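You operate a simulated robot arm through the tools that you are given. There is no shell and no other tool. Be economical: measure what you need, move in short steps, check, and stop when the job is done.

Carry out the task below with a simulated robot arm. There is one attempt and no reset: what you move stays moved.

Task
Plug the lamp into the yellow socket and light it.
Fine: the power strip is switched off while the plug goes in, and on again after. Leave the other plugs.

The check looks at the end state, three seconds after you hand in, the way a careful person would. Anything else that was tipped, shoved, dropped, spilled or broken makes it a failure.

Robot
A 7-joint arm with a two-finger parallel gripper, fixed in place. Base frame: the origin is at the foot of the arm, x ahead of it, y to its left, z up; the work surface is at about z = 730. Lengths are in mm, angles in rad, forces in N, time in s.
With the tool pointing down near the work surface it reaches from about 440 to 920 mm from the base axis. Its first joint turns from -2.007 to 2.007 rad. Payload 3.91 kg.
The tool frame sits at the grasp point between the pads (the TCP): z along the fingers, y along the line on which they close. The tips reach 30 mm beyond it. Largest opening 110 mm; finger width 20, thickness 10; the body of the gripper, 48 by 112 mm, starts 55 mm behind the TCP.
Orientation is told as [roll, pitch, yaw] about the base's x, y, z axes, in that order, counted from this pose: with the fingers straight down and closing along the base's y, the tool's x points along the base's -x, its y along +y and its z along -z.

Tools
- The arm moves only by the tool move_arm. Its argument "deltas" is one flat list of numbers, 7 for each row, row after row: the turn, a rotation vector about the base's x, y, z in units of 90 degrees (1.0 is 90 degrees), then the shift along the base's x, y, z in units of 400 mm (1.0 is 400 mm), then the finger opening in mm, from 0 to 110. In form: [rx, ry, rz, dx, dy, dz, hand, rx, ry, rz, dx, dy, dz, hand, ...]. A call has 1 to 12 rows; each row is the pose to reach, as a shift and turn from the pose commanded when the call began. A call with a number of a shift or a turn outside -1 to 1 is refused whole. A row lasts 0.2 s, in which the tool goes at most 50 mm and 0.15 rad; a call with a longer step from one row to the next is refused whole, and so is a gripper value outside its range. A pose out of reach is approached as far as the arm can. The call stops where the force on the tool passes 40 N (or 10 N more than at its start, if that is more) or the arm is blocked; 0.2 s more then pass. The fingers move at their own pace (about 153 mm/s each) and stop on an object; they squeeze with about 26 N. The grip force told is the motor's: it shows also when the fingers shut on nothing. Time passes only in rows, and 0.2 s behind the last, so rows that repeat a pose let the fingers close. It gives the time, the measured TCP pose, the force on the tool (base axes), the opening and the grip force at its end, in the units of the frame above (readings bear some noise), with the torque about the TCP (base axes, N m) and any sound that the robot's microphone picked up, and new pictures: "pictures" is both (left out), scene, wrist or none.
- Cameras (640 x 400 px; columns grow to the right, rows downward): "scene" is fixed at [412.5, -653.4, 1353.1]; the picture's right is [0.80, -0.60, 0.00], its down [-0.34, -0.46, -0.82] and it looks along [0.49, 0.65, -0.58] (base axes); focal length 329 px, centre (320, 200). "wrist" rides on the gripper at [72, 17, -103] in the tool frame; the picture's right is [-0.23, 0.97, 0.00], its down [-0.76, -0.18, -0.62] and it looks along [-0.61, -0.14, 0.78] (tool axes); focal length 222 px, centre (320, 200). There is no depth. A picture from a camera that has moved, and an enlarged one, comes with that camera's place and axes in the base frame and with its lens. The place of the scene camera against the robot may be out by one fixed shift of up to 25 mm in any direction.
- raise_lower(by): slides the trunk up (or, below 0, down) by that many mm; the arm rides with it, the base frame stays. It gives what a move gives, with no picture.
- close_up(camera, box): a new picture of the part [left, top, right, bottom] of that camera's present view, enlarged. The clock stands still meanwhile.
- hand_in(): hands the job in; it is judged then, once.

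Go step by step. Nothing tells you positions but the pictures and the camera data: compare them with the known pose of the tool, close in by small moves and look again before you grip or let go. The budget is 120 turns and 200 pictures, counting those below and the enlarged ones. Unless the task says otherwise, let go and move clear before handing in, and close with one line.

The tools are called after ">>>" by a JSON object that holds its "name" and its "arguments". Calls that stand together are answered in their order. move_arm: Moves the arm, as the interface text tells. Its arguments: {"type":"object","properties":{"deltas":{"type":"array","items":{"type":"number"}},"pictures":{"type":"string","enum":["both","scene","wrist","none"]}},"required":["deltas"]} The other tools are called the same way: raise_lower (by) slides the trunk up or down; close_up (camera, box) takes an enlarged picture of a part of a camera's view; hand_in () hands the job in.

At the start:

```text
time: 0.0
tcp_pos: [659.8, 88.6, 1076.1]
ee_rot: [0.002, 0.0, -0.001]
wrist_force: [-0.5, 0.0, 0.3]
wrist_torque: [-0.02, 0.0, -0.03]
grip_width: 109.9
finger_force: 0.1
trunk travel left (down, up): [-700.0, 290.0]
```

scene: 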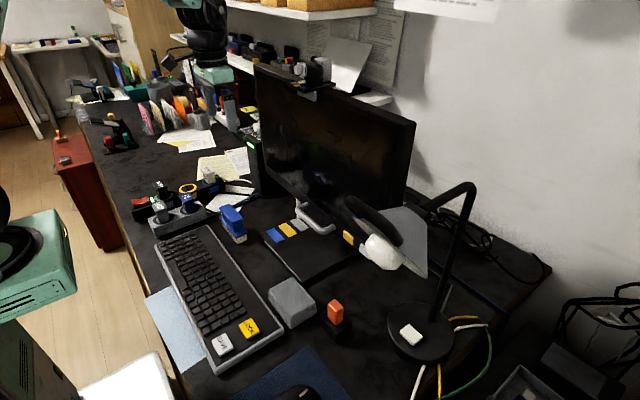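
wrist: 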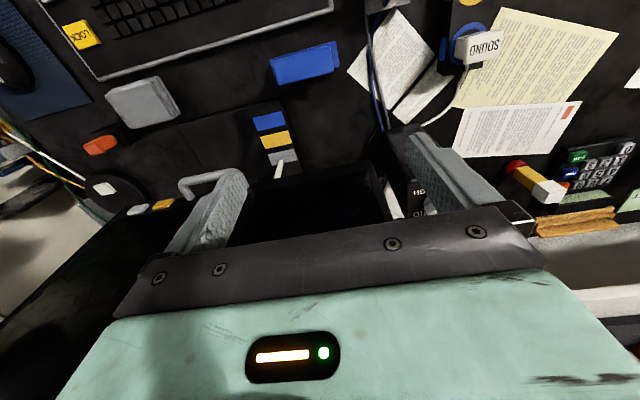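

I see a desk with a keyboard, monitor, lamp at the right, and a power strip with plugs at the left. I'll enlarge the relevant areas first.

>>> {"name": "close_up", "arguments": {"camera": "scene", "box": [120, 160, 280, 260]}}

>>> {"name": "close_up", "arguments": {"camera": "scene", "box": [260, 180, 500, 400]}}

>>> {"name": "close_up", "arguments": {"camera": "wrist", "box": [360, 0, 640, 220]}}

>>> {"name": "close_up", "arguments": {"camera": "wrist", "box": [0, 0, 360, 220]}}

```text
4.00 times, centred on (200, 210) of scene
camera zoom: at [412.5, -653.4, 1353.1], right [0.8, -0.6, 0.0], down [-0.34, -0.46, -0.82], along [0.49, 0.65, -0.58], focal length 1316 px, centre (800, 160)
```

zoom: 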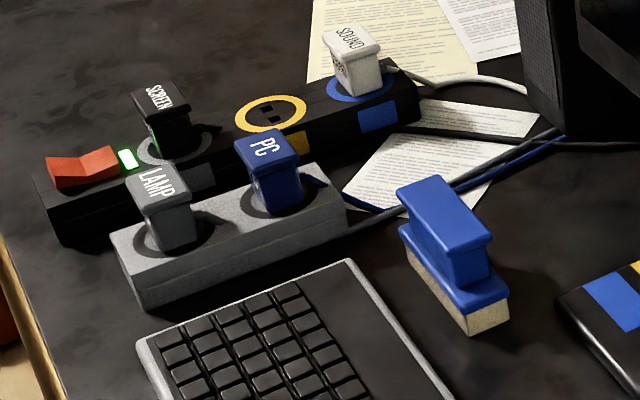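

```text
1.82 times, centred on (380, 290) of scene
camera zoom: at [412.5, -653.4, 1353.1], right [0.8, -0.6, 0.0], down [-0.34, -0.46, -0.82], along [0.49, 0.65, -0.58], focal length 598 px, centre (211, 36)
```

zoom: 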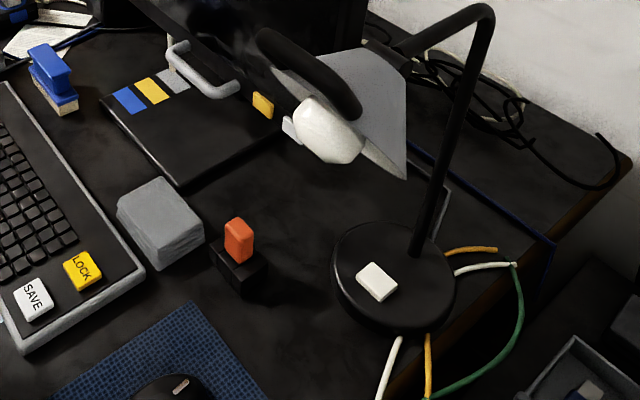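

```text
1.82 times, centred on (500, 110) of wrist
camera zoom: at [586.6, 105.3, 1180.1], right [0.23, 0.97, 0.0], down [0.76, -0.18, 0.62], along [0.61, -0.14, -0.78], focal length 404 px, centre (-7, 364)
```

zoom: 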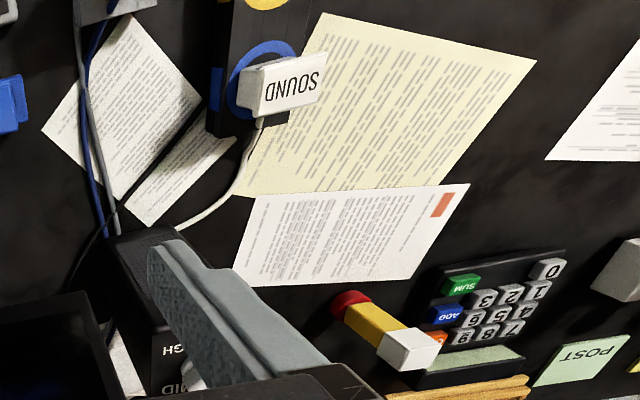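

```text
1.78 times, centred on (180, 110) of wrist
camera zoom: at [586.6, 105.3, 1180.1], right [0.23, 0.97, 0.0], down [0.76, -0.18, 0.62], along [0.61, -0.14, -0.78], focal length 395 px, centre (569, 360)
```

zoom: 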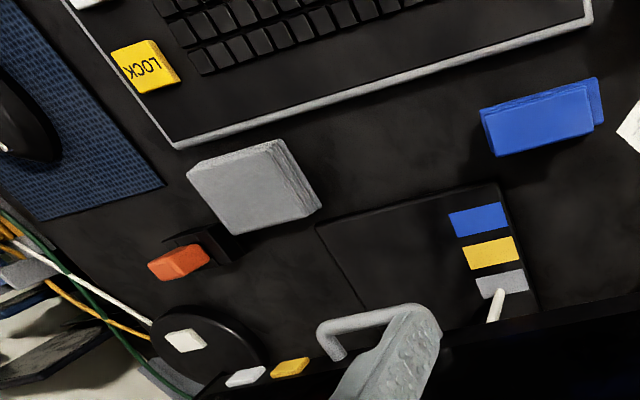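

The lamp plug sits in a grey holder beside the black strip, and the strip is on with a red rocker at its near-left end. I'll move the wrist camera over that area.

>>> {"name": "move_arm", "arguments": {"deltas": [0, 0, 0, -0.1, 0.06, 0, 110, 0, 0, 0, -0.2, 0.12, 0, 110, 0, 0, 0, -0.3, 0.18, 0, 110, 0, 0, 0, -0.4, 0.24, -0.03, 110, 0, 0, 0, -0.48, 0.3, -0.06, 110, 0, 0, 0, -0.525, 0.38, -0.1, 110, 0, 0, 0, -0.525, 0.4, -0.19, 110]}}

```text
time: 1.6
tcp_pos: [452.1, 249.7, 1002.3]
ee_rot: [0.003, 0.001, -0.002]
wrist_force: [-0.3, -0.7, -0.1]
wrist_torque: [0.01, 0.01, -0.03]
grip_width: 110.2
finger_force: 0.0
trunk travel left (down, up): [-700.0, 290.0]
camera wrist: at [378.5, 265.6, 1104.7], right [0.23, 0.97, 0.0], down [0.76, -0.18, 0.62], along [0.61, -0.14, -0.78], focal length 222 px, centre (320, 200)
```

scene: 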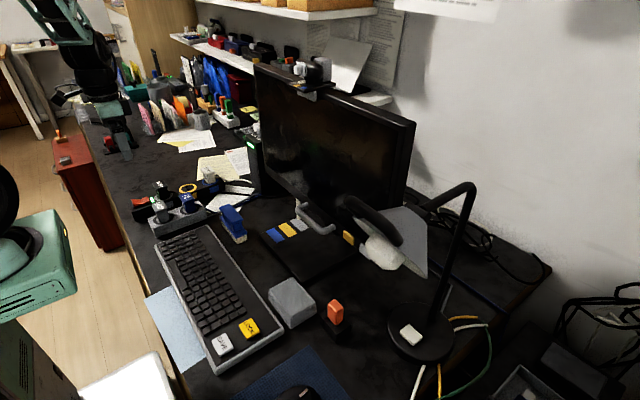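
wrist: 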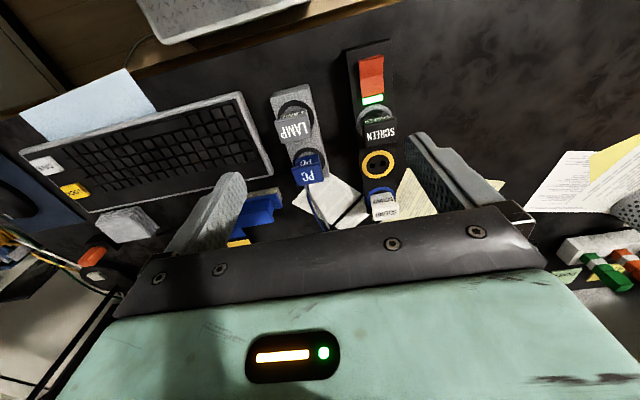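

>>> {"name": "close_up", "arguments": {"camera": "wrist", "box": [240, 30, 440, 230]}}

```text
2.00 times, centred on (340, 130) of wrist
camera zoom: at [378.5, 265.6, 1104.7], right [0.23, 0.97, 0.0], down [0.76, -0.18, 0.62], along [0.61, -0.14, -0.78], focal length 444 px, centre (280, 340)
```

zoom: 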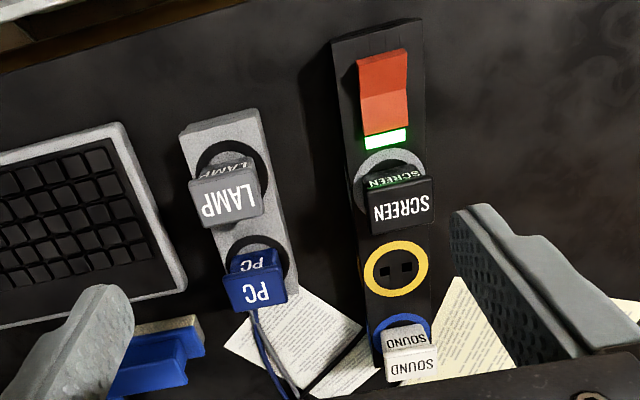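

The plug, yellow socket and rocker positions are about (477,207), (584,319) and (446,319). I'll go lower for refined measurements and a closer look at the rocker.

>>> {"name": "move_arm", "arguments": {"deltas": [0, 0, 0, 0, 0.05, -0.1, 60, 0, 0, 0, 0, 0.1, -0.18, 20, 0, 0, 0, 0, 0.12, -0.255, 0, 0, 0, 0, 0, 0.12, -0.255, 0], "pictures": "wrist"}}

>>> {"name": "close_up", "arguments": {"camera": "wrist", "box": [200, 0, 440, 220]}}

>>> {"name": "close_up", "arguments": {"camera": "scene", "box": [120, 170, 200, 230]}}

```text
time: 2.6
tcp_pos: [450.0, 297.0, 897.7]
ee_rot: [0.002, 0.0, 0.0]
wrist_force: [0.2, -0.6, 0.2]
wrist_torque: [0.01, -0.02, -0.02]
grip_width: 0.0
finger_force: 26.2
trunk travel left (down, up): [-700.0, 290.0]
camera wrist: at [377.0, 314.9, 1001.6], right [0.23, 0.97, 0.0], down [0.76, -0.18, 0.62], along [0.61, -0.14, -0.78], focal length 222 px, centre (320, 200)
```

wrist: 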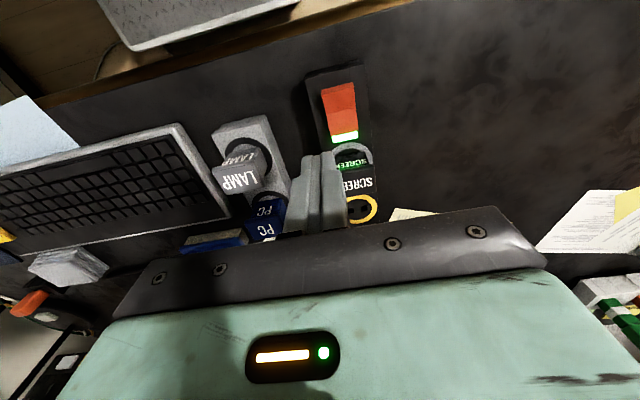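

```text
1.82 times, centred on (320, 110) of wrist
camera zoom: at [377.0, 314.9, 1001.6], right [0.23, 0.97, 0.0], down [0.76, -0.18, 0.62], along [0.61, -0.14, -0.78], focal length 404 px, centre (320, 364)
```

zoom: 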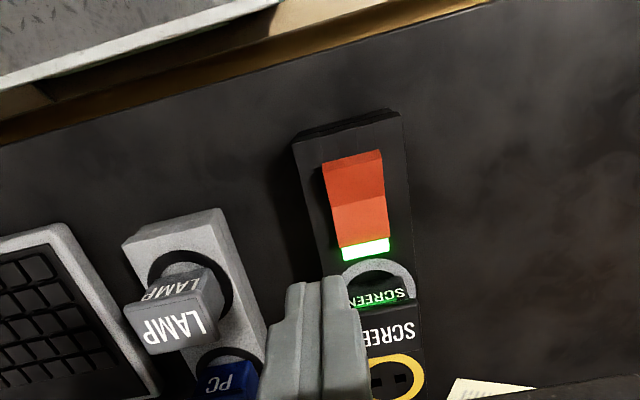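

```text
6.67 times, centred on (160, 200) of scene
camera zoom: at [412.5, -653.4, 1353.1], right [0.8, -0.6, 0.0], down [-0.34, -0.46, -0.82], along [0.49, 0.65, -0.58], focal length 2193 px, centre (1387, 200)
```

zoom: 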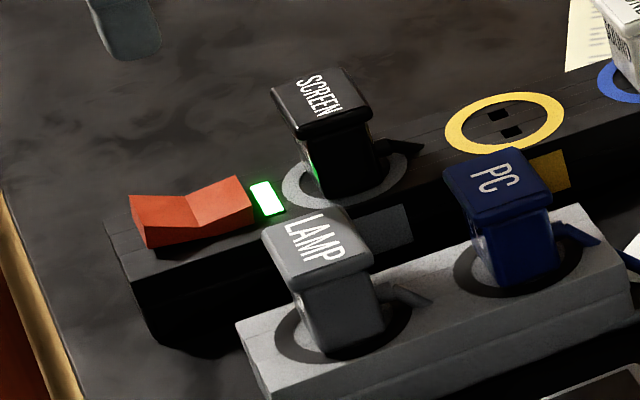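

>>> {"name": "close_up", "arguments": {"camera": "scene", "box": [130, 185, 162, 205]}}

>>> {"name": "close_up", "arguments": {"camera": "wrist", "box": [300, 70, 380, 150]}}

```text
16.00 times, centred on (146, 195) of scene
camera zoom: at [412.5, -653.4, 1353.1], right [0.8, -0.6, 0.0], down [-0.34, -0.46, -0.82], along [0.49, 0.65, -0.58], focal length 5262 px, centre (3104, 280)
```

zoom: 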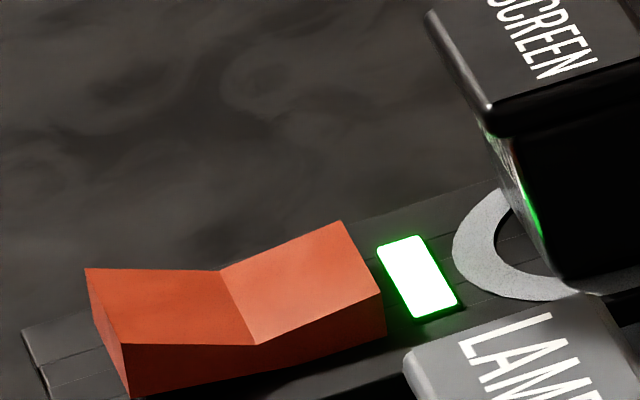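

```text
5.00 times, centred on (340, 110) of wrist
camera zoom: at [377.0, 314.9, 1001.6], right [0.23, 0.97, 0.0], down [0.76, -0.18, 0.62], along [0.61, -0.14, -0.78], focal length 1111 px, centre (220, 650)
```

zoom: 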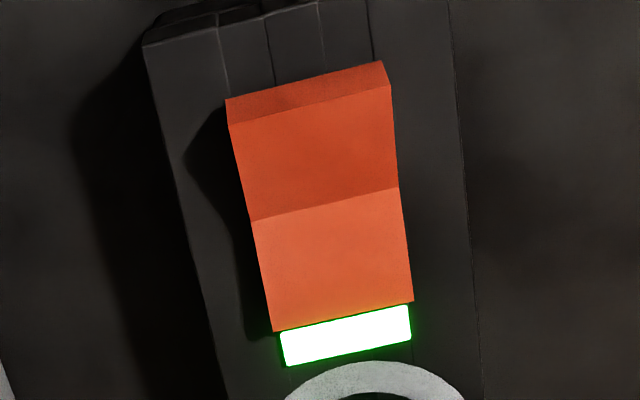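

The rocker's near (-x) end is raised, so it is pressed on the light side, which is on. I'll press the near half at about (430,320) with closed fingers.

>>> {"name": "move_arm", "arguments": {"deltas": [0, 0, 0, -0.05, 0.0587, 0, 0, 0, 0, 0, -0.05, 0.0587, -0.09, 0, 0, 0, 0, -0.05, 0.0587, -0.158, 0, 0, 0, 0, -0.05, 0.0587, -0.158, 0], "pictures": "both"}}

>>> {"name": "close_up", "arguments": {"camera": "scene", "box": [110, 165, 190, 215]}}

```text
time: 3.6
tcp_pos: [431.1, 321.3, 835.8]
ee_rot: [0.0, 0.0, 0.001]
wrist_force: [-0.3, -1.4, 0.1]
wrist_torque: [-0.01, -0.02, 0.05]
grip_width: 0.0
finger_force: 25.8
trunk travel left (down, up): [-700.0, 290.0]
camera wrist: at [357.2, 338.2, 938.5], right [0.23, 0.97, 0.0], down [0.76, -0.18, 0.62], along [0.61, -0.14, -0.78], focal length 222 px, centre (320, 200)
```

scene: 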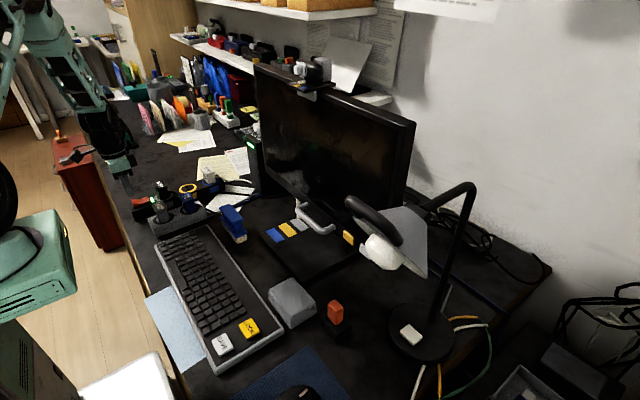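
wrist: 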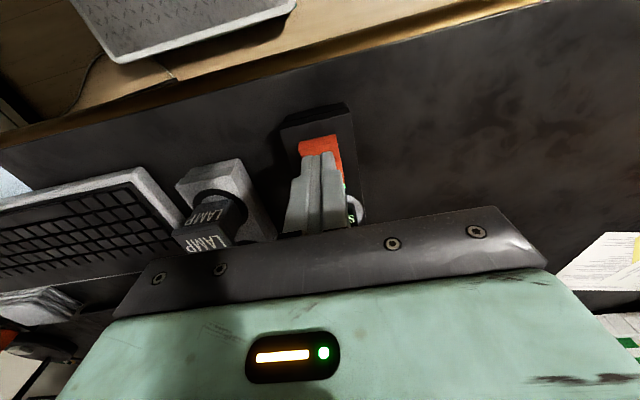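

```text
8.00 times, centred on (150, 190) of scene
camera zoom: at [412.5, -653.4, 1353.1], right [0.8, -0.6, 0.0], down [-0.34, -0.46, -0.82], along [0.49, 0.65, -0.58], focal length 2631 px, centre (1680, 280)
```

zoom: 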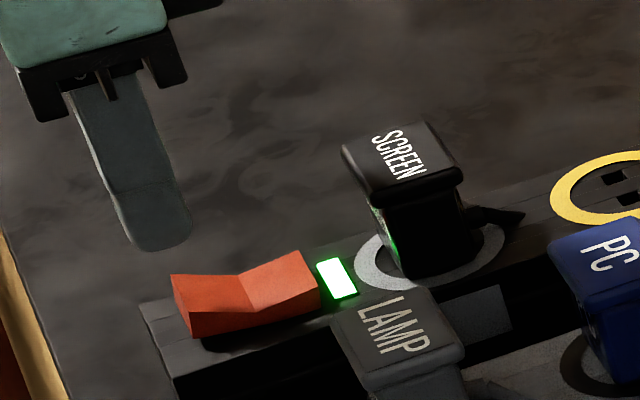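

The tip is above the near half of the rocker. I'll shift slightly in +x and descend in small steps until the force stops it.

>>> {"name": "move_arm", "arguments": {"deltas": [0, 0, 0, 0.005, 0, -0.02, 0, 0, 0, 0, 0.005, 0, -0.03, 0, 0, 0, 0, 0.005, 0, -0.04, 0, 0, 0, 0, 0.005, 0, -0.05, 0, 0, 0, 0, 0.005, 0, -0.06, 0], "pictures": "scene"}}

>>> {"name": "close_up", "arguments": {"camera": "scene", "box": [110, 165, 190, 215]}}

```text
time: 4.8
tcp_pos: [433.5, 320.8, 811.3]
ee_rot: [0.001, 0.001, 0.002]
wrist_force: [-1.0, -1.1, 1.8]
wrist_torque: [0.01, 0.06, 0.03]
grip_width: 0.1
finger_force: 26.3
trunk travel left (down, up): [-700.0, 290.0]
```

scene: 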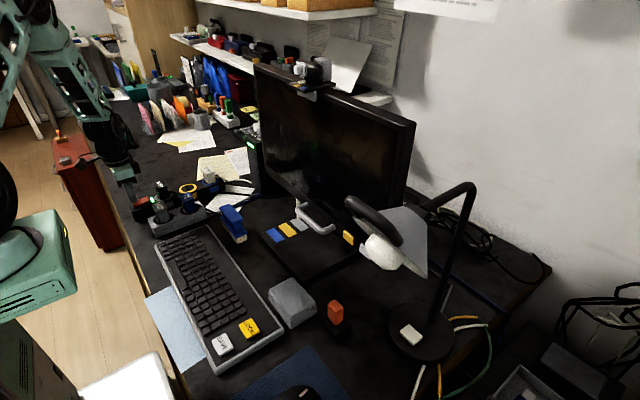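

```text
8.00 times, centred on (150, 190) of scene
camera zoom: at [412.5, -653.4, 1353.1], right [0.8, -0.6, 0.0], down [-0.34, -0.46, -0.82], along [0.49, 0.65, -0.58], focal length 2631 px, centre (1680, 280)
```

zoom: 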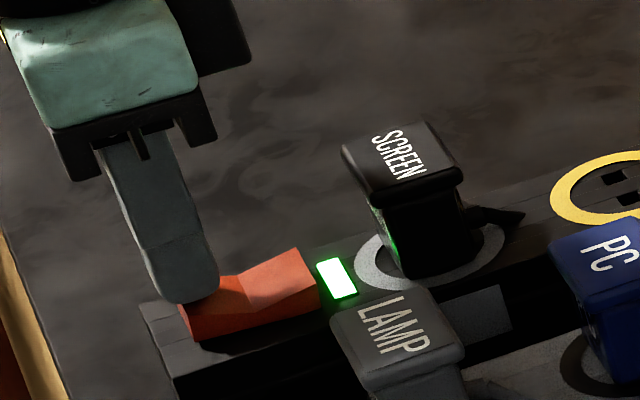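

Contact is just starting with the tip at z≈781, and the light is still on. I'll continue down.

>>> {"name": "move_arm", "arguments": {"deltas": [0, 0, 0, 0, 0, -0.005, 0, 0, 0, 0, 0, 0, -0.01, 0, 0, 0, 0, 0, 0, -0.015, 0, 0, 0, 0, 0, 0, -0.02, 0, 0, 0, 0, 0, 0, -0.025, 0], "pictures": "none"}}

>>> {"name": "close_up", "arguments": {"camera": "scene", "box": [110, 165, 190, 215]}}

```text
time: 6.0
tcp_pos: [432.4, 321.0, 804.5]
ee_rot: [-0.002, -0.003, 0.0]
wrist_force: [-3.7, -9.8, 24.4]
wrist_torque: [-0.38, 0.32, 0.08]
grip_width: 0.1
finger_force: 26.0
trunk travel left (down, up): [-700.0, 290.0]
stopped in row 5: the force on the tool passed its limit at 44 N (the readings are from after the stop); the commanded pose is now the measured one
```

```text
8.00 times, centred on (150, 190) of scene
camera zoom: at [412.5, -653.4, 1353.1], right [0.8, -0.6, 0.0], down [-0.34, -0.46, -0.82], along [0.49, 0.65, -0.58], focal length 2631 px, centre (1680, 280)
```

zoom: 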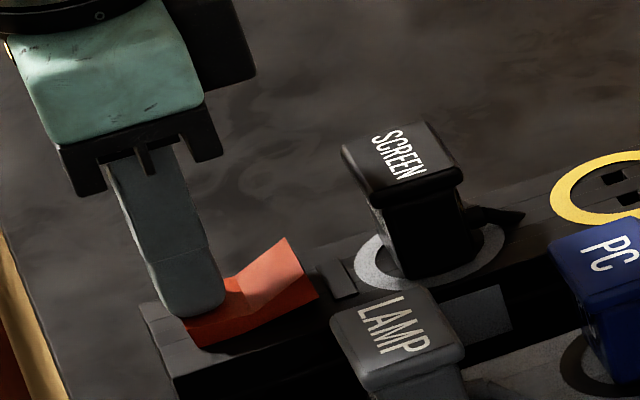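

The light is off, so the strip is off. Now I'll rise and go above the lamp plug with the fingers opened.

>>> {"name": "move_arm", "arguments": {"deltas": [0, 0, 0, 0, 0, 0.1, 0, 0, 0, 0, 0, 0, 0.2, 0, 0, 0, 0, 0, 0, 0.25, 0, 0, 0, 0, 0.03, -0.1, 0.25, 80, 0, 0, 0, 0.06, -0.2, 0.25, 80, 0, 0, 0, 0.11, -0.285, 0.25, 80, 0, 0, 0, 0.11, -0.285, 0.25, 80], "pictures": "both"}}

>>> {"name": "close_up", "arguments": {"camera": "wrist", "box": [240, 60, 440, 220]}}

>>> {"name": "close_up", "arguments": {"camera": "scene", "box": [110, 150, 230, 240]}}

```text
time: 7.6
tcp_pos: [476.9, 207.6, 903.7]
ee_rot: [0.003, -0.001, 0.002]
wrist_force: [-0.1, 0.2, -1.4]
wrist_torque: [-0.02, -0.04, 0.01]
grip_width: 80.0
finger_force: 0.1
trunk travel left (down, up): [-700.0, 290.0]
camera wrist: at [402.8, 223.9, 1006.7], right [0.23, 0.97, 0.0], down [0.76, -0.18, 0.62], along [0.61, -0.14, -0.78], focal length 222 px, centre (320, 200)
```

scene: 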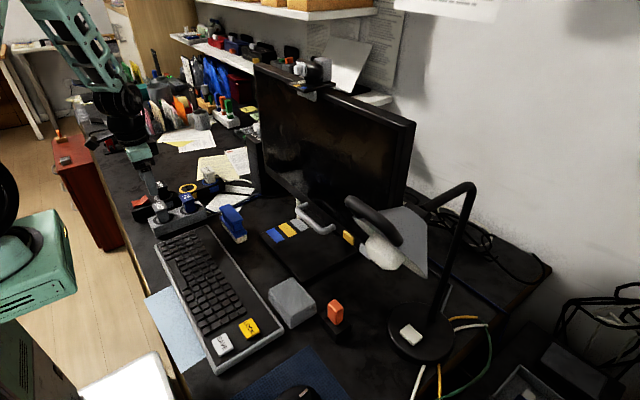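
wrist: 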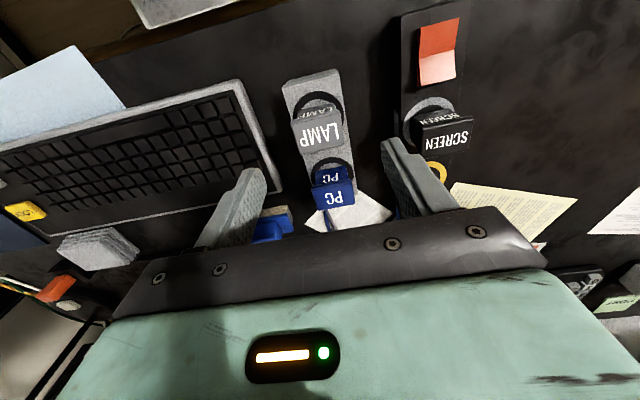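

```text
2.50 times, centred on (340, 140) of wrist
camera zoom: at [402.8, 223.9, 1006.7], right [0.23, 0.97, 0.0], down [0.76, -0.18, 0.62], along [0.61, -0.14, -0.78], focal length 555 px, centre (270, 350)
```

zoom: 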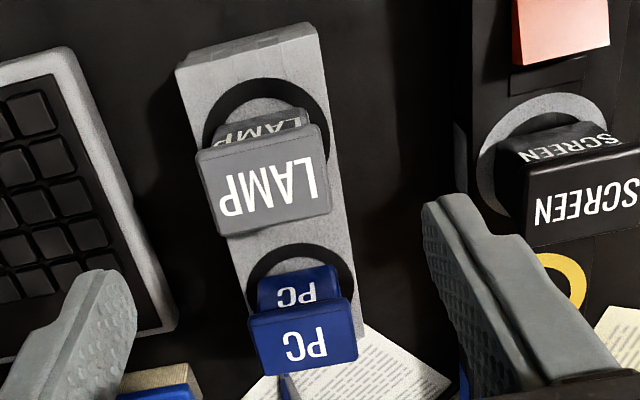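

```text
4.44 times, centred on (170, 195) of scene
camera zoom: at [412.5, -653.4, 1353.1], right [0.8, -0.6, 0.0], down [-0.34, -0.46, -0.82], along [0.49, 0.65, -0.58], focal length 1462 px, centre (987, 222)
```

zoom: 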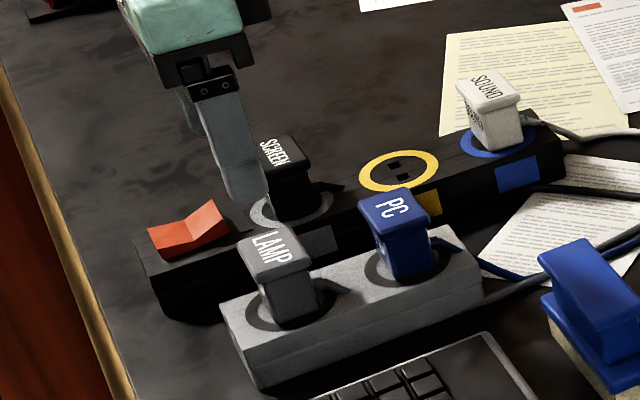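

I'll look at the yellow socket from the same relative pose, so I can match its image with the lamp's current socket.

>>> {"name": "move_arm", "arguments": {"deltas": [0, 0, 0, 0.08, 0.08, 0, 80, 0, 0, 0, 0.16, 0.16, 0, 80, 0, 0, 0, 0.24, 0.24, 0, 80, 0, 0, 0, 0.2675, 0.28, 0, 80, 0, 0, 0, 0.2675, 0.28, 0, 80], "pictures": "wrist"}}

>>> {"name": "close_up", "arguments": {"camera": "wrist", "box": [240, 60, 440, 220]}}

```text
time: 8.8
tcp_pos: [585.0, 320.2, 904.5]
ee_rot: [0.001, 0.0, 0.0]
wrist_force: [0.1, -0.1, -0.4]
wrist_torque: [-0.03, 0.02, 0.0]
grip_width: 80.2
finger_force: 0.0
trunk travel left (down, up): [-700.0, 290.0]
camera wrist: at [511.1, 336.8, 1007.6], right [0.23, 0.97, 0.0], down [0.76, -0.18, 0.62], along [0.61, -0.14, -0.78], focal length 222 px, centre (320, 200)
```

wrist: 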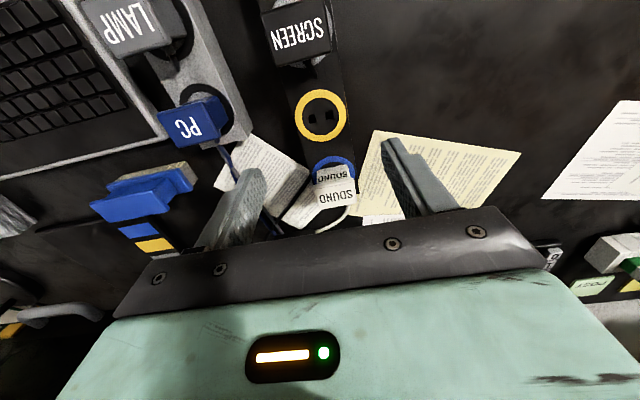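

```text
2.50 times, centred on (340, 140) of wrist
camera zoom: at [511.1, 336.8, 1007.6], right [0.23, 0.97, 0.0], down [0.76, -0.18, 0.62], along [0.61, -0.14, -0.78], focal length 555 px, centre (270, 350)
```

zoom: 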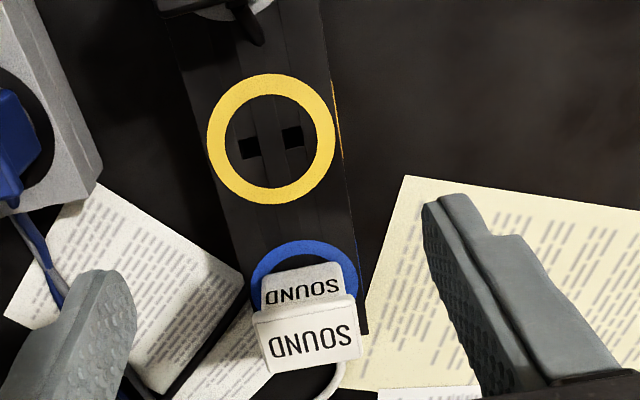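

The sockets match nearly (lamp ≈(479.5,205), yellow ≈(587,320)). I'll go back over the lamp plug and partway down to check the straddle.

>>> {"name": "move_arm", "arguments": {"deltas": [0, 0, 0, -0.08, -0.08, 0, 80, 0, 0, 0, -0.16, -0.16, 0, 80, 0, 0, 0, -0.23, -0.24, 0, 80, 0, 0, 0, -0.262, -0.2865, 0, 80, 0, 0, 0, -0.262, -0.2865, -0.1, 80, 0, 0, 0, -0.262, -0.2865, -0.17, 80, 0, 0, 0, -0.262, -0.2865, -0.17, 80], "pictures": "wrist"}}

>>> {"name": "close_up", "arguments": {"camera": "scene", "box": [110, 150, 230, 240]}}

```text
time: 10.4
tcp_pos: [479.3, 205.5, 834.1]
ee_rot: [0.005, -0.002, 0.001]
wrist_force: [0.1, -0.3, -0.9]
wrist_torque: [0.0, 0.02, 0.02]
grip_width: 79.9
finger_force: 0.1
trunk travel left (down, up): [-700.0, 290.0]
camera wrist: at [404.9, 222.1, 936.9], right [0.23, 0.97, 0.0], down [0.76, -0.18, 0.62], along [0.61, -0.14, -0.78], focal length 222 px, centre (320, 200)
```

wrist: 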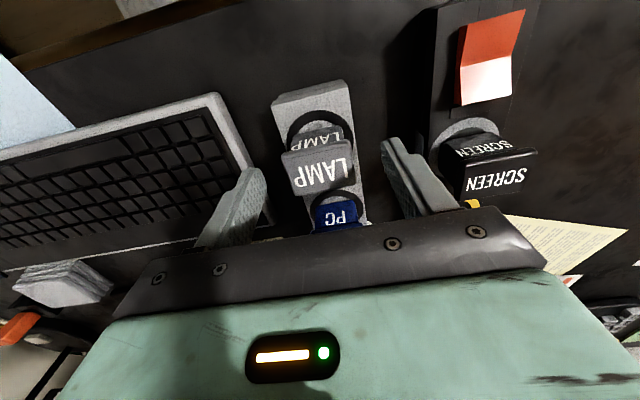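

```text
4.44 times, centred on (170, 195) of scene
camera zoom: at [412.5, -653.4, 1353.1], right [0.8, -0.6, 0.0], down [-0.34, -0.46, -0.82], along [0.49, 0.65, -0.58], focal length 1462 px, centre (987, 222)
```

zoom: 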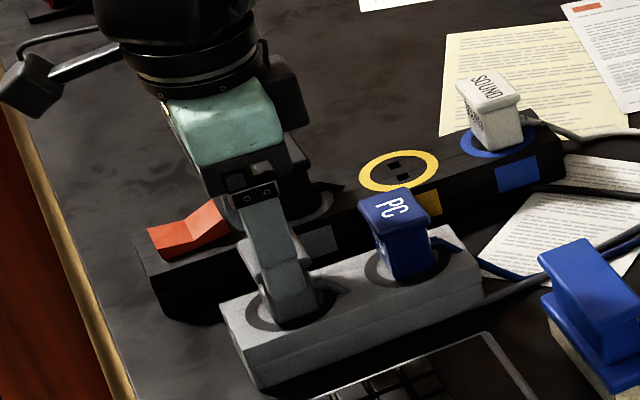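

The fingers straddle the cap and it is centred. I'll descend to TCP z≈803 and close.

>>> {"name": "move_arm", "arguments": {"deltas": [0, 0, 0, 0, 0, -0.04, 80, 0, 0, 0, 0, 0, -0.065, 80, 0, 0, 0, 0, 0, -0.0775, 80, 0, 0, 0, 0, 0, -0.0775, 60, 0, 0, 0, 0, 0, -0.0775, 40, 0, 0, 0, 0, 0, -0.0775, 20, 0, 0, 0, 0, 0, -0.0775, 20], "pictures": "wrist"}}

>>> {"name": "close_up", "arguments": {"camera": "scene", "box": [110, 150, 230, 240]}}

```text
time: 12.0
tcp_pos: [479.1, 206.2, 804.4]
ee_rot: [0.003, -0.001, -0.001]
wrist_force: [0.6, 1.1, 2.5]
wrist_torque: [-0.04, -0.02, 0.0]
grip_width: 45.1
finger_force: 25.9
trunk travel left (down, up): [-700.0, 290.0]
camera wrist: at [405.7, 222.5, 907.2], right [0.23, 0.97, 0.0], down [0.76, -0.18, 0.62], along [0.61, -0.14, -0.78], focal length 222 px, centre (320, 200)
```

wrist: 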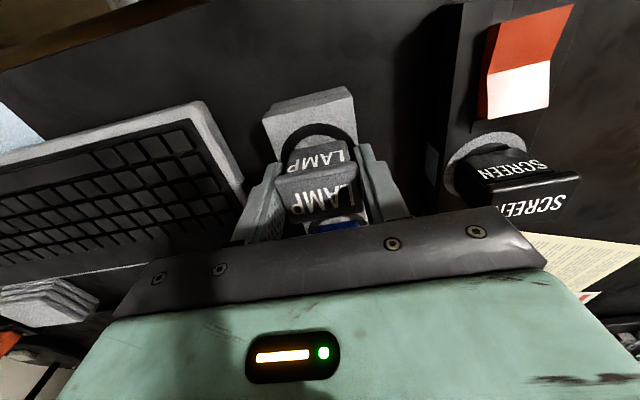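

```text
4.44 times, centred on (170, 195) of scene
camera zoom: at [412.5, -653.4, 1353.1], right [0.8, -0.6, 0.0], down [-0.34, -0.46, -0.82], along [0.49, 0.65, -0.58], focal length 1462 px, centre (987, 222)
```

zoom: 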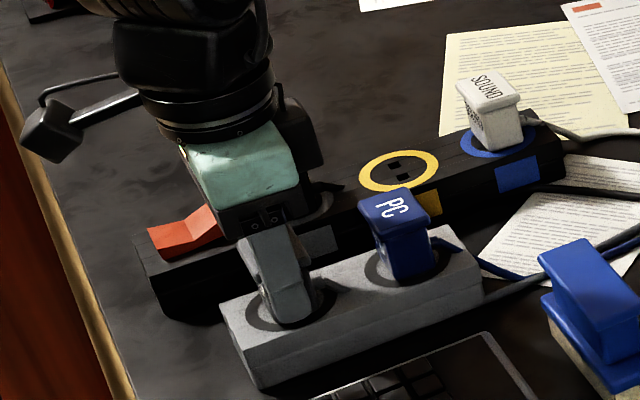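

I have a grip of 45 mm on the plug. I'll pull straight up.

>>> {"name": "move_arm", "arguments": {"deltas": [0, 0, 0, 0, 0, 0.01, 20, 0, 0, 0, 0, 0, 0.02, 20, 0, 0, 0, 0, 0, 0.03, 20, 0, 0, 0, 0, 0, 0.05, 20, 0, 0, 0, 0, 0, 0.08, 20], "pictures": "wrist"}}

>>> {"name": "close_up", "arguments": {"camera": "scene", "box": [110, 150, 230, 240]}}

```text
time: 13.2
tcp_pos: [480.1, 205.5, 837.3]
ee_rot: [0.003, 0.001, 0.002]
wrist_force: [0.7, 0.1, -0.6]
wrist_torque: [-0.01, -0.01, 0.03]
grip_width: 45.4
finger_force: 25.9
trunk travel left (down, up): [-700.0, 290.0]
camera wrist: at [406.4, 221.2, 940.1], right [0.23, 0.97, 0.0], down [0.76, -0.18, 0.62], along [0.61, -0.14, -0.78], focal length 222 px, centre (320, 200)
```

wrist: 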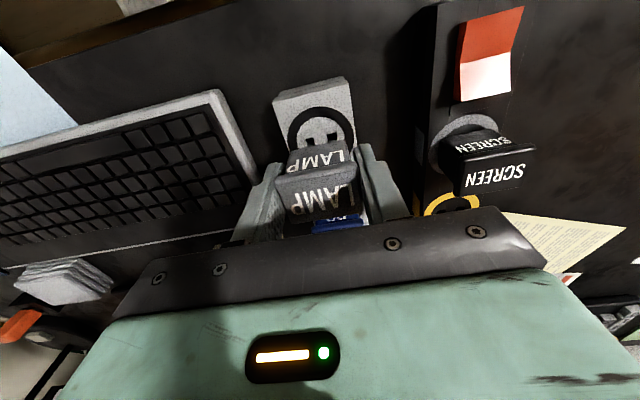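

```text
4.44 times, centred on (170, 195) of scene
camera zoom: at [412.5, -653.4, 1353.1], right [0.8, -0.6, 0.0], down [-0.34, -0.46, -0.82], along [0.49, 0.65, -0.58], focal length 1462 px, centre (987, 222)
```

zoom: 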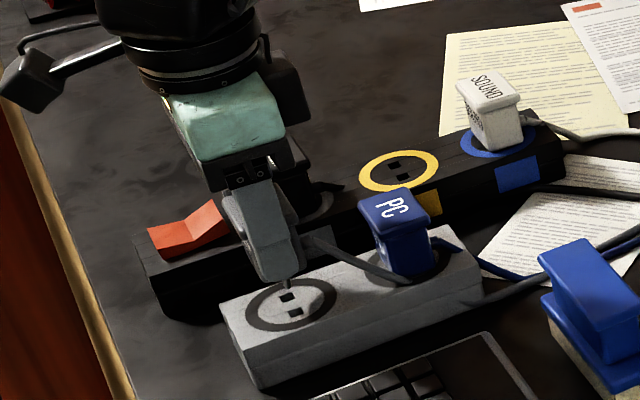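

The plug is out with its cord. I'll lift it to z≈903 and look at the vacated socket for reference.

>>> {"name": "move_arm", "arguments": {"deltas": [0, 0, 0, 0, 0, 0.08, 20, 0, 0, 0, 0, 0, 0.1675, 20, 0, 0, 0, 0, 0, 0.1675, 20], "pictures": "none"}}

>>> {"name": "close_up", "arguments": {"camera": "wrist", "box": [240, 60, 440, 220]}}

>>> {"name": "close_up", "arguments": {"camera": "scene", "box": [110, 120, 270, 240]}}

```text
time: 14.0
tcp_pos: [478.7, 207.0, 904.4]
ee_rot: [0.001, 0.0, 0.0]
wrist_force: [0.3, 0.9, -0.6]
wrist_torque: [0.0, -0.01, 0.0]
grip_width: 45.0
finger_force: 26.0
trunk travel left (down, up): [-700.0, 290.0]
```

```text
2.50 times, centred on (340, 140) of wrist
camera zoom: at [405.1, 222.2, 1007.7], right [0.23, 0.97, 0.0], down [0.76, -0.18, 0.62], along [0.61, -0.14, -0.78], focal length 555 px, centre (270, 350)
```

zoom: 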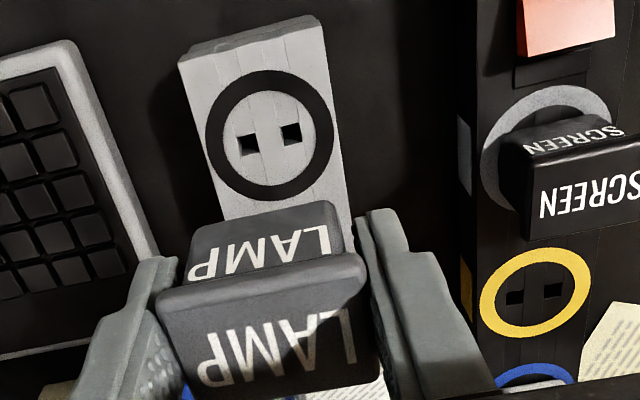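

```text
3.33 times, centred on (190, 180) of scene
camera zoom: at [412.5, -653.4, 1353.1], right [0.8, -0.6, 0.0], down [-0.34, -0.46, -0.82], along [0.49, 0.65, -0.58], focal length 1096 px, centre (753, 267)
```

zoom: 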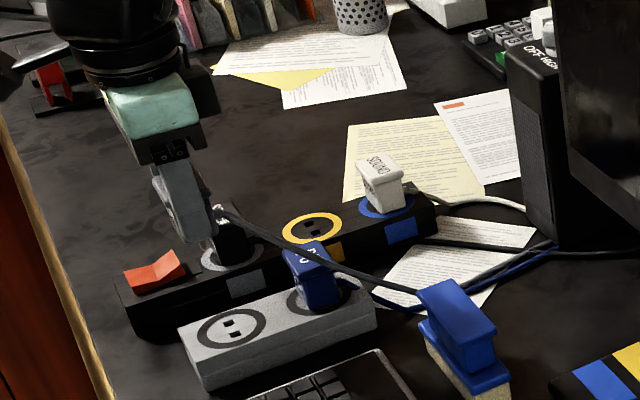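

The two sockets are at equal height, and matching the images gives a transfer of about (+106.2, +114.8). I'll carry the plug over the yellow socket.

>>> {"name": "move_arm", "arguments": {"deltas": [0, 0, 0, 0.03, 0.08, 0, 20, 0, 0, 0, 0.08, 0.16, 0, 20, 0, 0, 0, 0.15, 0.22, 0, 20, 0, 0, 0, 0.22, 0.27, 0, 20, 0, 0, 0, 0.2655, 0.287, 0, 20, 0, 0, 0, 0.2655, 0.287, 0, 20], "pictures": "none"}}

>>> {"name": "close_up", "arguments": {"camera": "wrist", "box": [240, 60, 440, 220]}}

>>> {"name": "close_up", "arguments": {"camera": "scene", "box": [110, 120, 270, 240]}}

```text
time: 15.4
tcp_pos: [584.2, 319.4, 901.6]
ee_rot: [0.001, 0.0, 0.0]
wrist_force: [0.4, -0.6, -0.8]
wrist_torque: [-0.03, -0.01, 0.01]
grip_width: 45.0
finger_force: 26.4
trunk travel left (down, up): [-700.0, 290.0]
```

```text
2.50 times, centred on (340, 140) of wrist
camera zoom: at [511.7, 336.4, 1005.5], right [0.23, 0.97, 0.0], down [0.76, -0.18, 0.62], along [0.61, -0.14, -0.78], focal length 555 px, centre (270, 350)
```

zoom: 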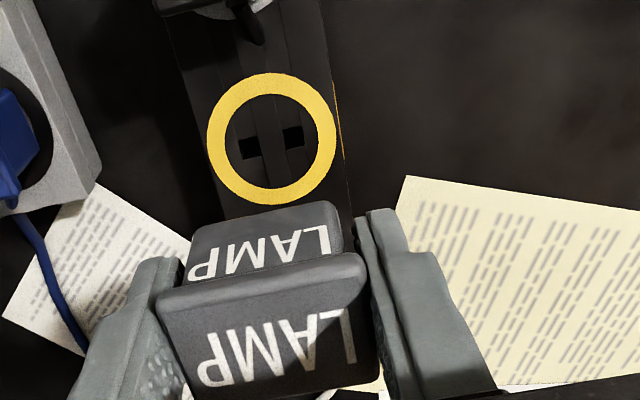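

```text
3.33 times, centred on (190, 180) of scene
camera zoom: at [412.5, -653.4, 1353.1], right [0.8, -0.6, 0.0], down [-0.34, -0.46, -0.82], along [0.49, 0.65, -0.58], focal length 1096 px, centre (753, 267)
```

zoom: 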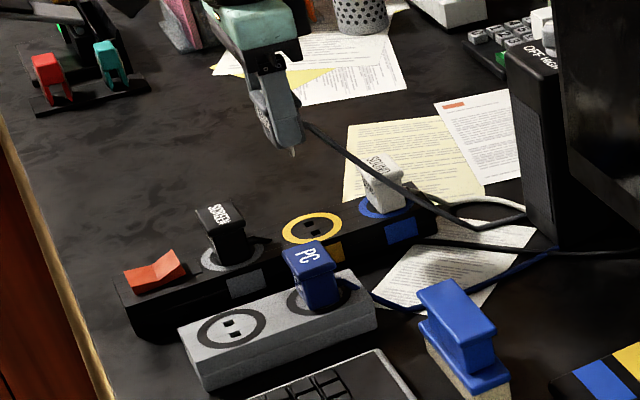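

The yellow ring sits about 3 px lower than the reference. I'll let it settle with a small +x correction and re-measure.

>>> {"name": "move_arm", "arguments": {"deltas": [0, 0, 0, 0.0035, 0.0012, 0, 20, 0, 0, 0, 0.0035, 0.0012, 0, 20, 0, 0, 0, 0.0035, 0.0012, 0, 20], "pictures": "none"}}

>>> {"name": "close_up", "arguments": {"camera": "wrist", "box": [290, 80, 370, 144]}}

>>> {"name": "close_up", "arguments": {"camera": "wrist", "box": [240, 60, 440, 220]}}

```text
time: 16.2
tcp_pos: [587.5, 320.9, 903.1]
ee_rot: [0.003, -0.001, 0.0]
wrist_force: [0.5, 0.7, -1.5]
wrist_torque: [-0.02, -0.03, 0.01]
grip_width: 45.2
finger_force: 26.7
trunk travel left (down, up): [-700.0, 290.0]
```

```text
6.25 times, centred on (330, 112) of wrist
camera zoom: at [513.2, 337.2, 1006.2], right [0.23, 0.97, 0.0], down [0.76, -0.18, 0.62], along [0.61, -0.14, -0.78], focal length 1388 px, centre (258, 750)
```

zoom: 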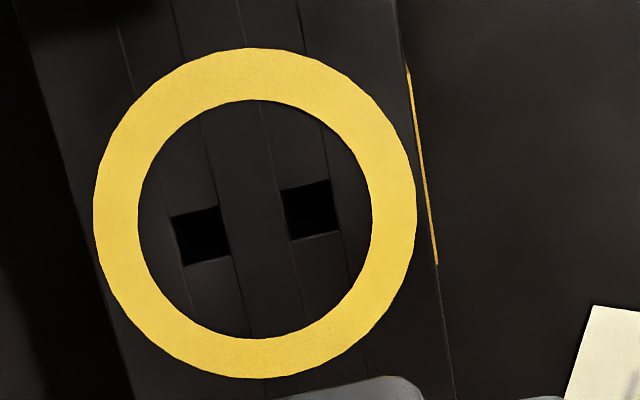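

```text
2.50 times, centred on (340, 140) of wrist
camera zoom: at [513.2, 337.2, 1006.2], right [0.23, 0.97, 0.0], down [0.76, -0.18, 0.62], along [0.61, -0.14, -0.78], focal length 555 px, centre (270, 350)
```

zoom: 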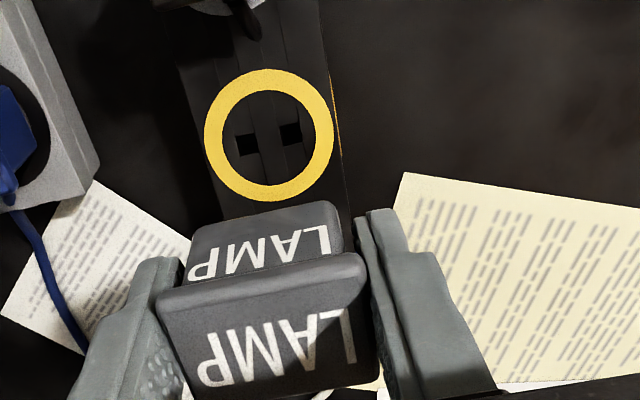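

The image now matches the reference within half a pixel. I'll descend to just above the socket, then look.

>>> {"name": "move_arm", "arguments": {"deltas": [0, 0, 0, 0, 0, -0.08, 20, 0, 0, 0, 0, 0, -0.14, 20, 0, 0, 0, 0, 0, -0.175, 20, 0, 0, 0, 0, 0, -0.175, 20], "pictures": "wrist"}}

>>> {"name": "close_up", "arguments": {"camera": "scene", "box": [150, 150, 230, 210]}}

```text
time: 17.2
tcp_pos: [587.8, 321.3, 833.9]
ee_rot: [0.004, -0.002, 0.001]
wrist_force: [0.2, 0.3, -0.7]
wrist_torque: [-0.04, -0.01, -0.01]
grip_width: 44.8
finger_force: 26.1
trunk travel left (down, up): [-700.0, 290.0]
camera wrist: at [513.5, 337.4, 936.4], right [0.23, 0.97, 0.0], down [0.76, -0.18, 0.62], along [0.61, -0.14, -0.78], focal length 222 px, centre (320, 200)
```

wrist: 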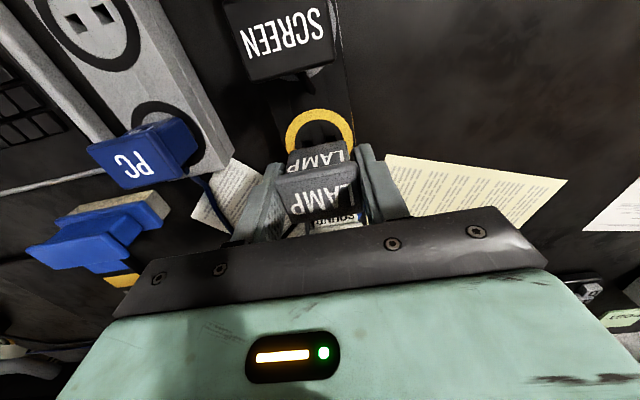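

```text
6.67 times, centred on (190, 180) of scene
camera zoom: at [412.5, -653.4, 1353.1], right [0.8, -0.6, 0.0], down [-0.34, -0.46, -0.82], along [0.49, 0.65, -0.58], focal length 2193 px, centre (1187, 333)
```

zoom: 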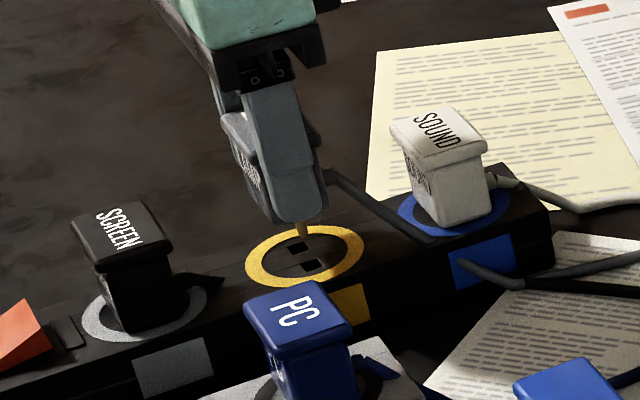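

The prongs look aligned above the slots. I'll insert slowly.

>>> {"name": "move_arm", "arguments": {"deltas": [0, 0, 0, 0, 0, -0.015, 20, 0, 0, 0, 0, 0, -0.025, 20, 0, 0, 0, 0, 0, -0.035, 20, 0, 0, 0, 0, 0, -0.045, 20, 0, 0, 0, 0, 0, -0.055, 20, 0, 0, 0, 0, 0, -0.065, 20, 0, 0, 0, 0, 0, -0.0725, 20], "pictures": "wrist"}}

>>> {"name": "close_up", "arguments": {"camera": "scene", "box": [150, 150, 230, 210]}}

```text
time: 18.8
tcp_pos: [587.6, 319.7, 803.4]
ee_rot: [0.001, 0.0, 0.0]
wrist_force: [-1.0, 0.1, -0.9]
wrist_torque: [0.01, -0.06, 0.03]
grip_width: 45.1
finger_force: 26.1
trunk travel left (down, up): [-700.0, 290.0]
camera wrist: at [513.2, 335.9, 908.1], right [0.23, 0.97, 0.0], down [0.76, -0.18, 0.62], along [0.61, -0.14, -0.78], focal length 222 px, centre (320, 200)
```

wrist: 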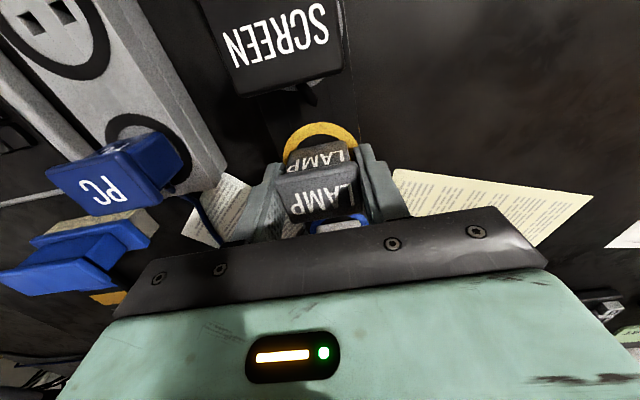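

```text
6.67 times, centred on (190, 180) of scene
camera zoom: at [412.5, -653.4, 1353.1], right [0.8, -0.6, 0.0], down [-0.34, -0.46, -0.82], along [0.49, 0.65, -0.58], focal length 2193 px, centre (1187, 333)
```

zoom: 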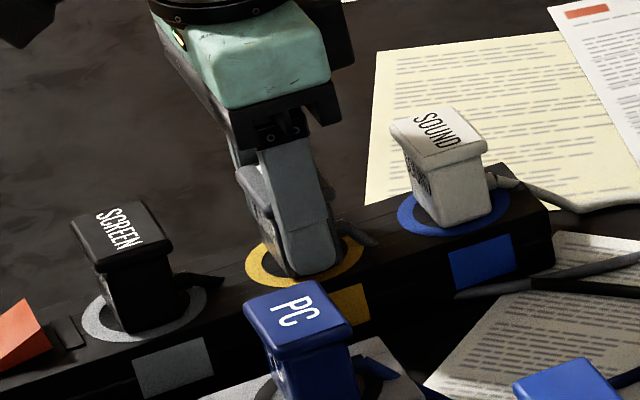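

It appears to have gone in with no resistance. I'll press a few mm further to make sure it is seated.

>>> {"name": "move_arm", "arguments": {"deltas": [0, 0, 0, 0, 0, -0.004, 20, 0, 0, 0, 0, 0, -0.008, 20, 0, 0, 0, 0, 0, -0.011, 20, 0, 0, 0, 0, 0, -0.011, 20], "pictures": "none"}}

```text
time: 19.8
tcp_pos: [588.9, 320.0, 800.7]
ee_rot: [0.004, -0.002, -0.001]
wrist_force: [0.4, -4.4, 21.2]
wrist_torque: [-0.05, -0.04, -0.01]
grip_width: 45.1
finger_force: 25.5
trunk travel left (down, up): [-700.0, 290.0]
```

It's seated against the strip. I'll release, rise and check.

>>> {"name": "move_arm", "arguments": {"deltas": [0, 0, 0, 0, 0, 0.006, 20, 0, 0, 0, 0, 0, 0.006, 70, 0, 0, 0, 0, 0, 0.006, 80, 0, 0, 0, 0, 0, 0.1, 80, 0, 0, 0, 0, 0, 0.2, 80, 0, 0, 0, 0, 0, 0.26, 80, 0, 0, 0, 0, 0, 0.26, 80], "pictures": "wrist"}}

>>> {"name": "close_up", "arguments": {"camera": "scene", "box": [130, 140, 230, 215]}}

>>> {"name": "close_up", "arguments": {"camera": "wrist", "box": [240, 60, 440, 220]}}

```text
time: 21.4
tcp_pos: [588.3, 319.2, 903.6]
ee_rot: [0.001, -0.001, 0.0]
wrist_force: [-0.2, -0.1, 0.4]
wrist_torque: [0.0, 0.0, 0.01]
grip_width: 80.0
finger_force: 0.1
trunk travel left (down, up): [-700.0, 290.0]
camera wrist: at [514.8, 336.1, 1006.5], right [0.23, 0.97, 0.0], down [0.76, -0.18, 0.62], along [0.61, -0.14, -0.78], focal length 222 px, centre (320, 200)
```

wrist: 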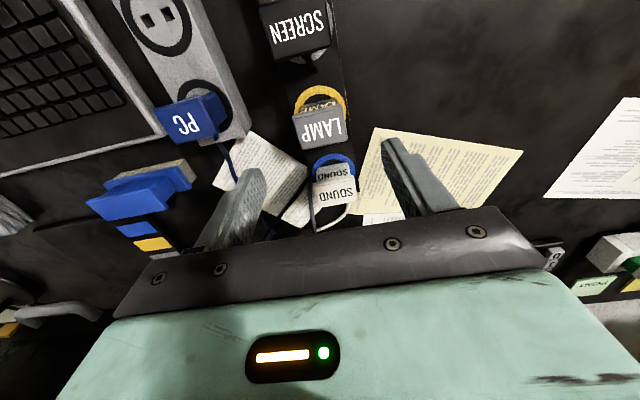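

```text
5.33 times, centred on (180, 178) of scene
camera zoom: at [412.5, -653.4, 1353.1], right [0.8, -0.6, 0.0], down [-0.34, -0.46, -0.82], along [0.49, 0.65, -0.58], focal length 1754 px, centre (1067, 320)
```

zoom: 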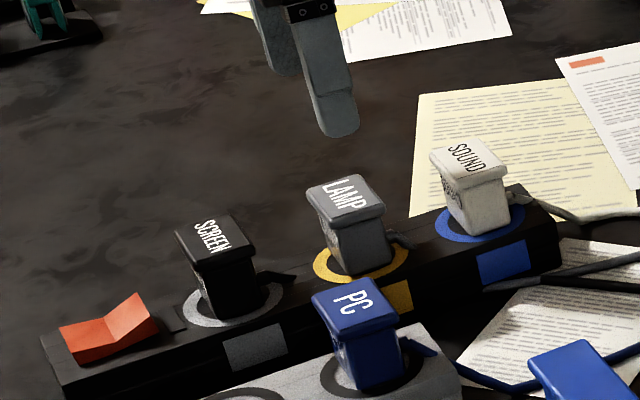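

```text
2.50 times, centred on (340, 140) of wrist
camera zoom: at [514.8, 336.1, 1006.5], right [0.23, 0.97, 0.0], down [0.76, -0.18, 0.62], along [0.61, -0.14, -0.78], focal length 555 px, centre (270, 350)
```

zoom: 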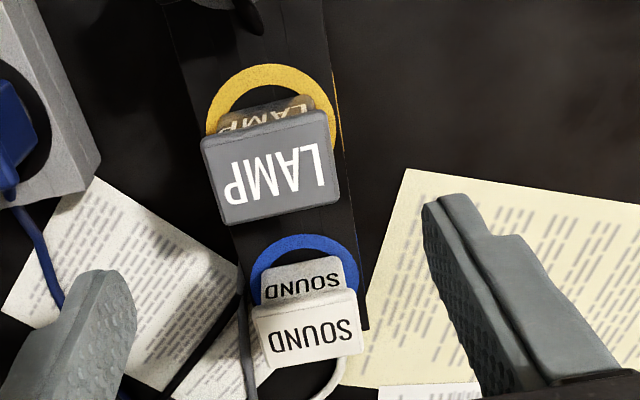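

The lamp plug is fully in the yellow socket. Next I'll close the fingers, move over the light-side half of the rocker (x≈462) and press.

>>> {"name": "move_arm", "arguments": {"deltas": [0, 0, 0, -0.1, 0, 0, 40, 0, 0, 0, -0.2, 0, 0, 0, 0, 0, 0, -0.3145, 0, 0, 0, 0, 0, 0, -0.3145, 0, 0, 0, 0, 0, 0, -0.3145, 0, -0.1, 0, 0, 0, 0, -0.3145, 0, -0.18, 0, 0, 0, 0, -0.3145, 0, -0.18, 0], "pictures": "wrist"}}

>>> {"name": "close_up", "arguments": {"camera": "scene", "box": [110, 165, 190, 215]}}

```text
time: 23.0
tcp_pos: [462.0, 320.5, 832.4]
ee_rot: [0.003, -0.002, 0.002]
wrist_force: [1.1, 0.2, 0.3]
wrist_torque: [-0.02, 0.0, -0.01]
grip_width: 0.0
finger_force: 26.4
trunk travel left (down, up): [-700.0, 290.0]
camera wrist: at [388.6, 337.0, 936.4], right [0.23, 0.97, 0.0], down [0.76, -0.18, 0.62], along [0.61, -0.14, -0.78], focal length 222 px, centre (320, 200)
```

wrist: 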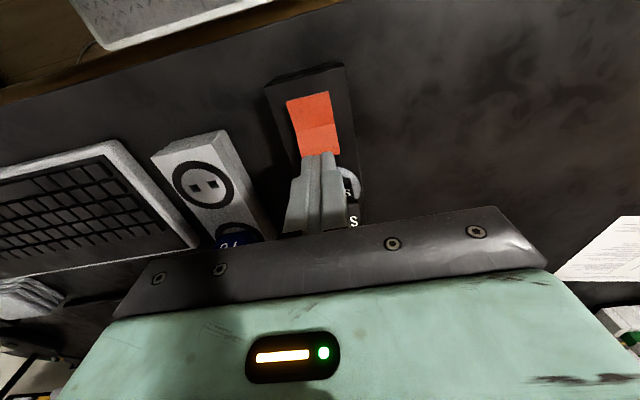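

```text
8.00 times, centred on (150, 190) of scene
camera zoom: at [412.5, -653.4, 1353.1], right [0.8, -0.6, 0.0], down [-0.34, -0.46, -0.82], along [0.49, 0.65, -0.58], focal length 2631 px, centre (1680, 280)
```

zoom: 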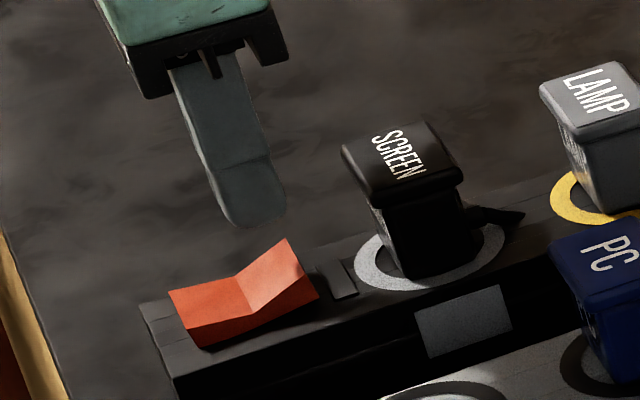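

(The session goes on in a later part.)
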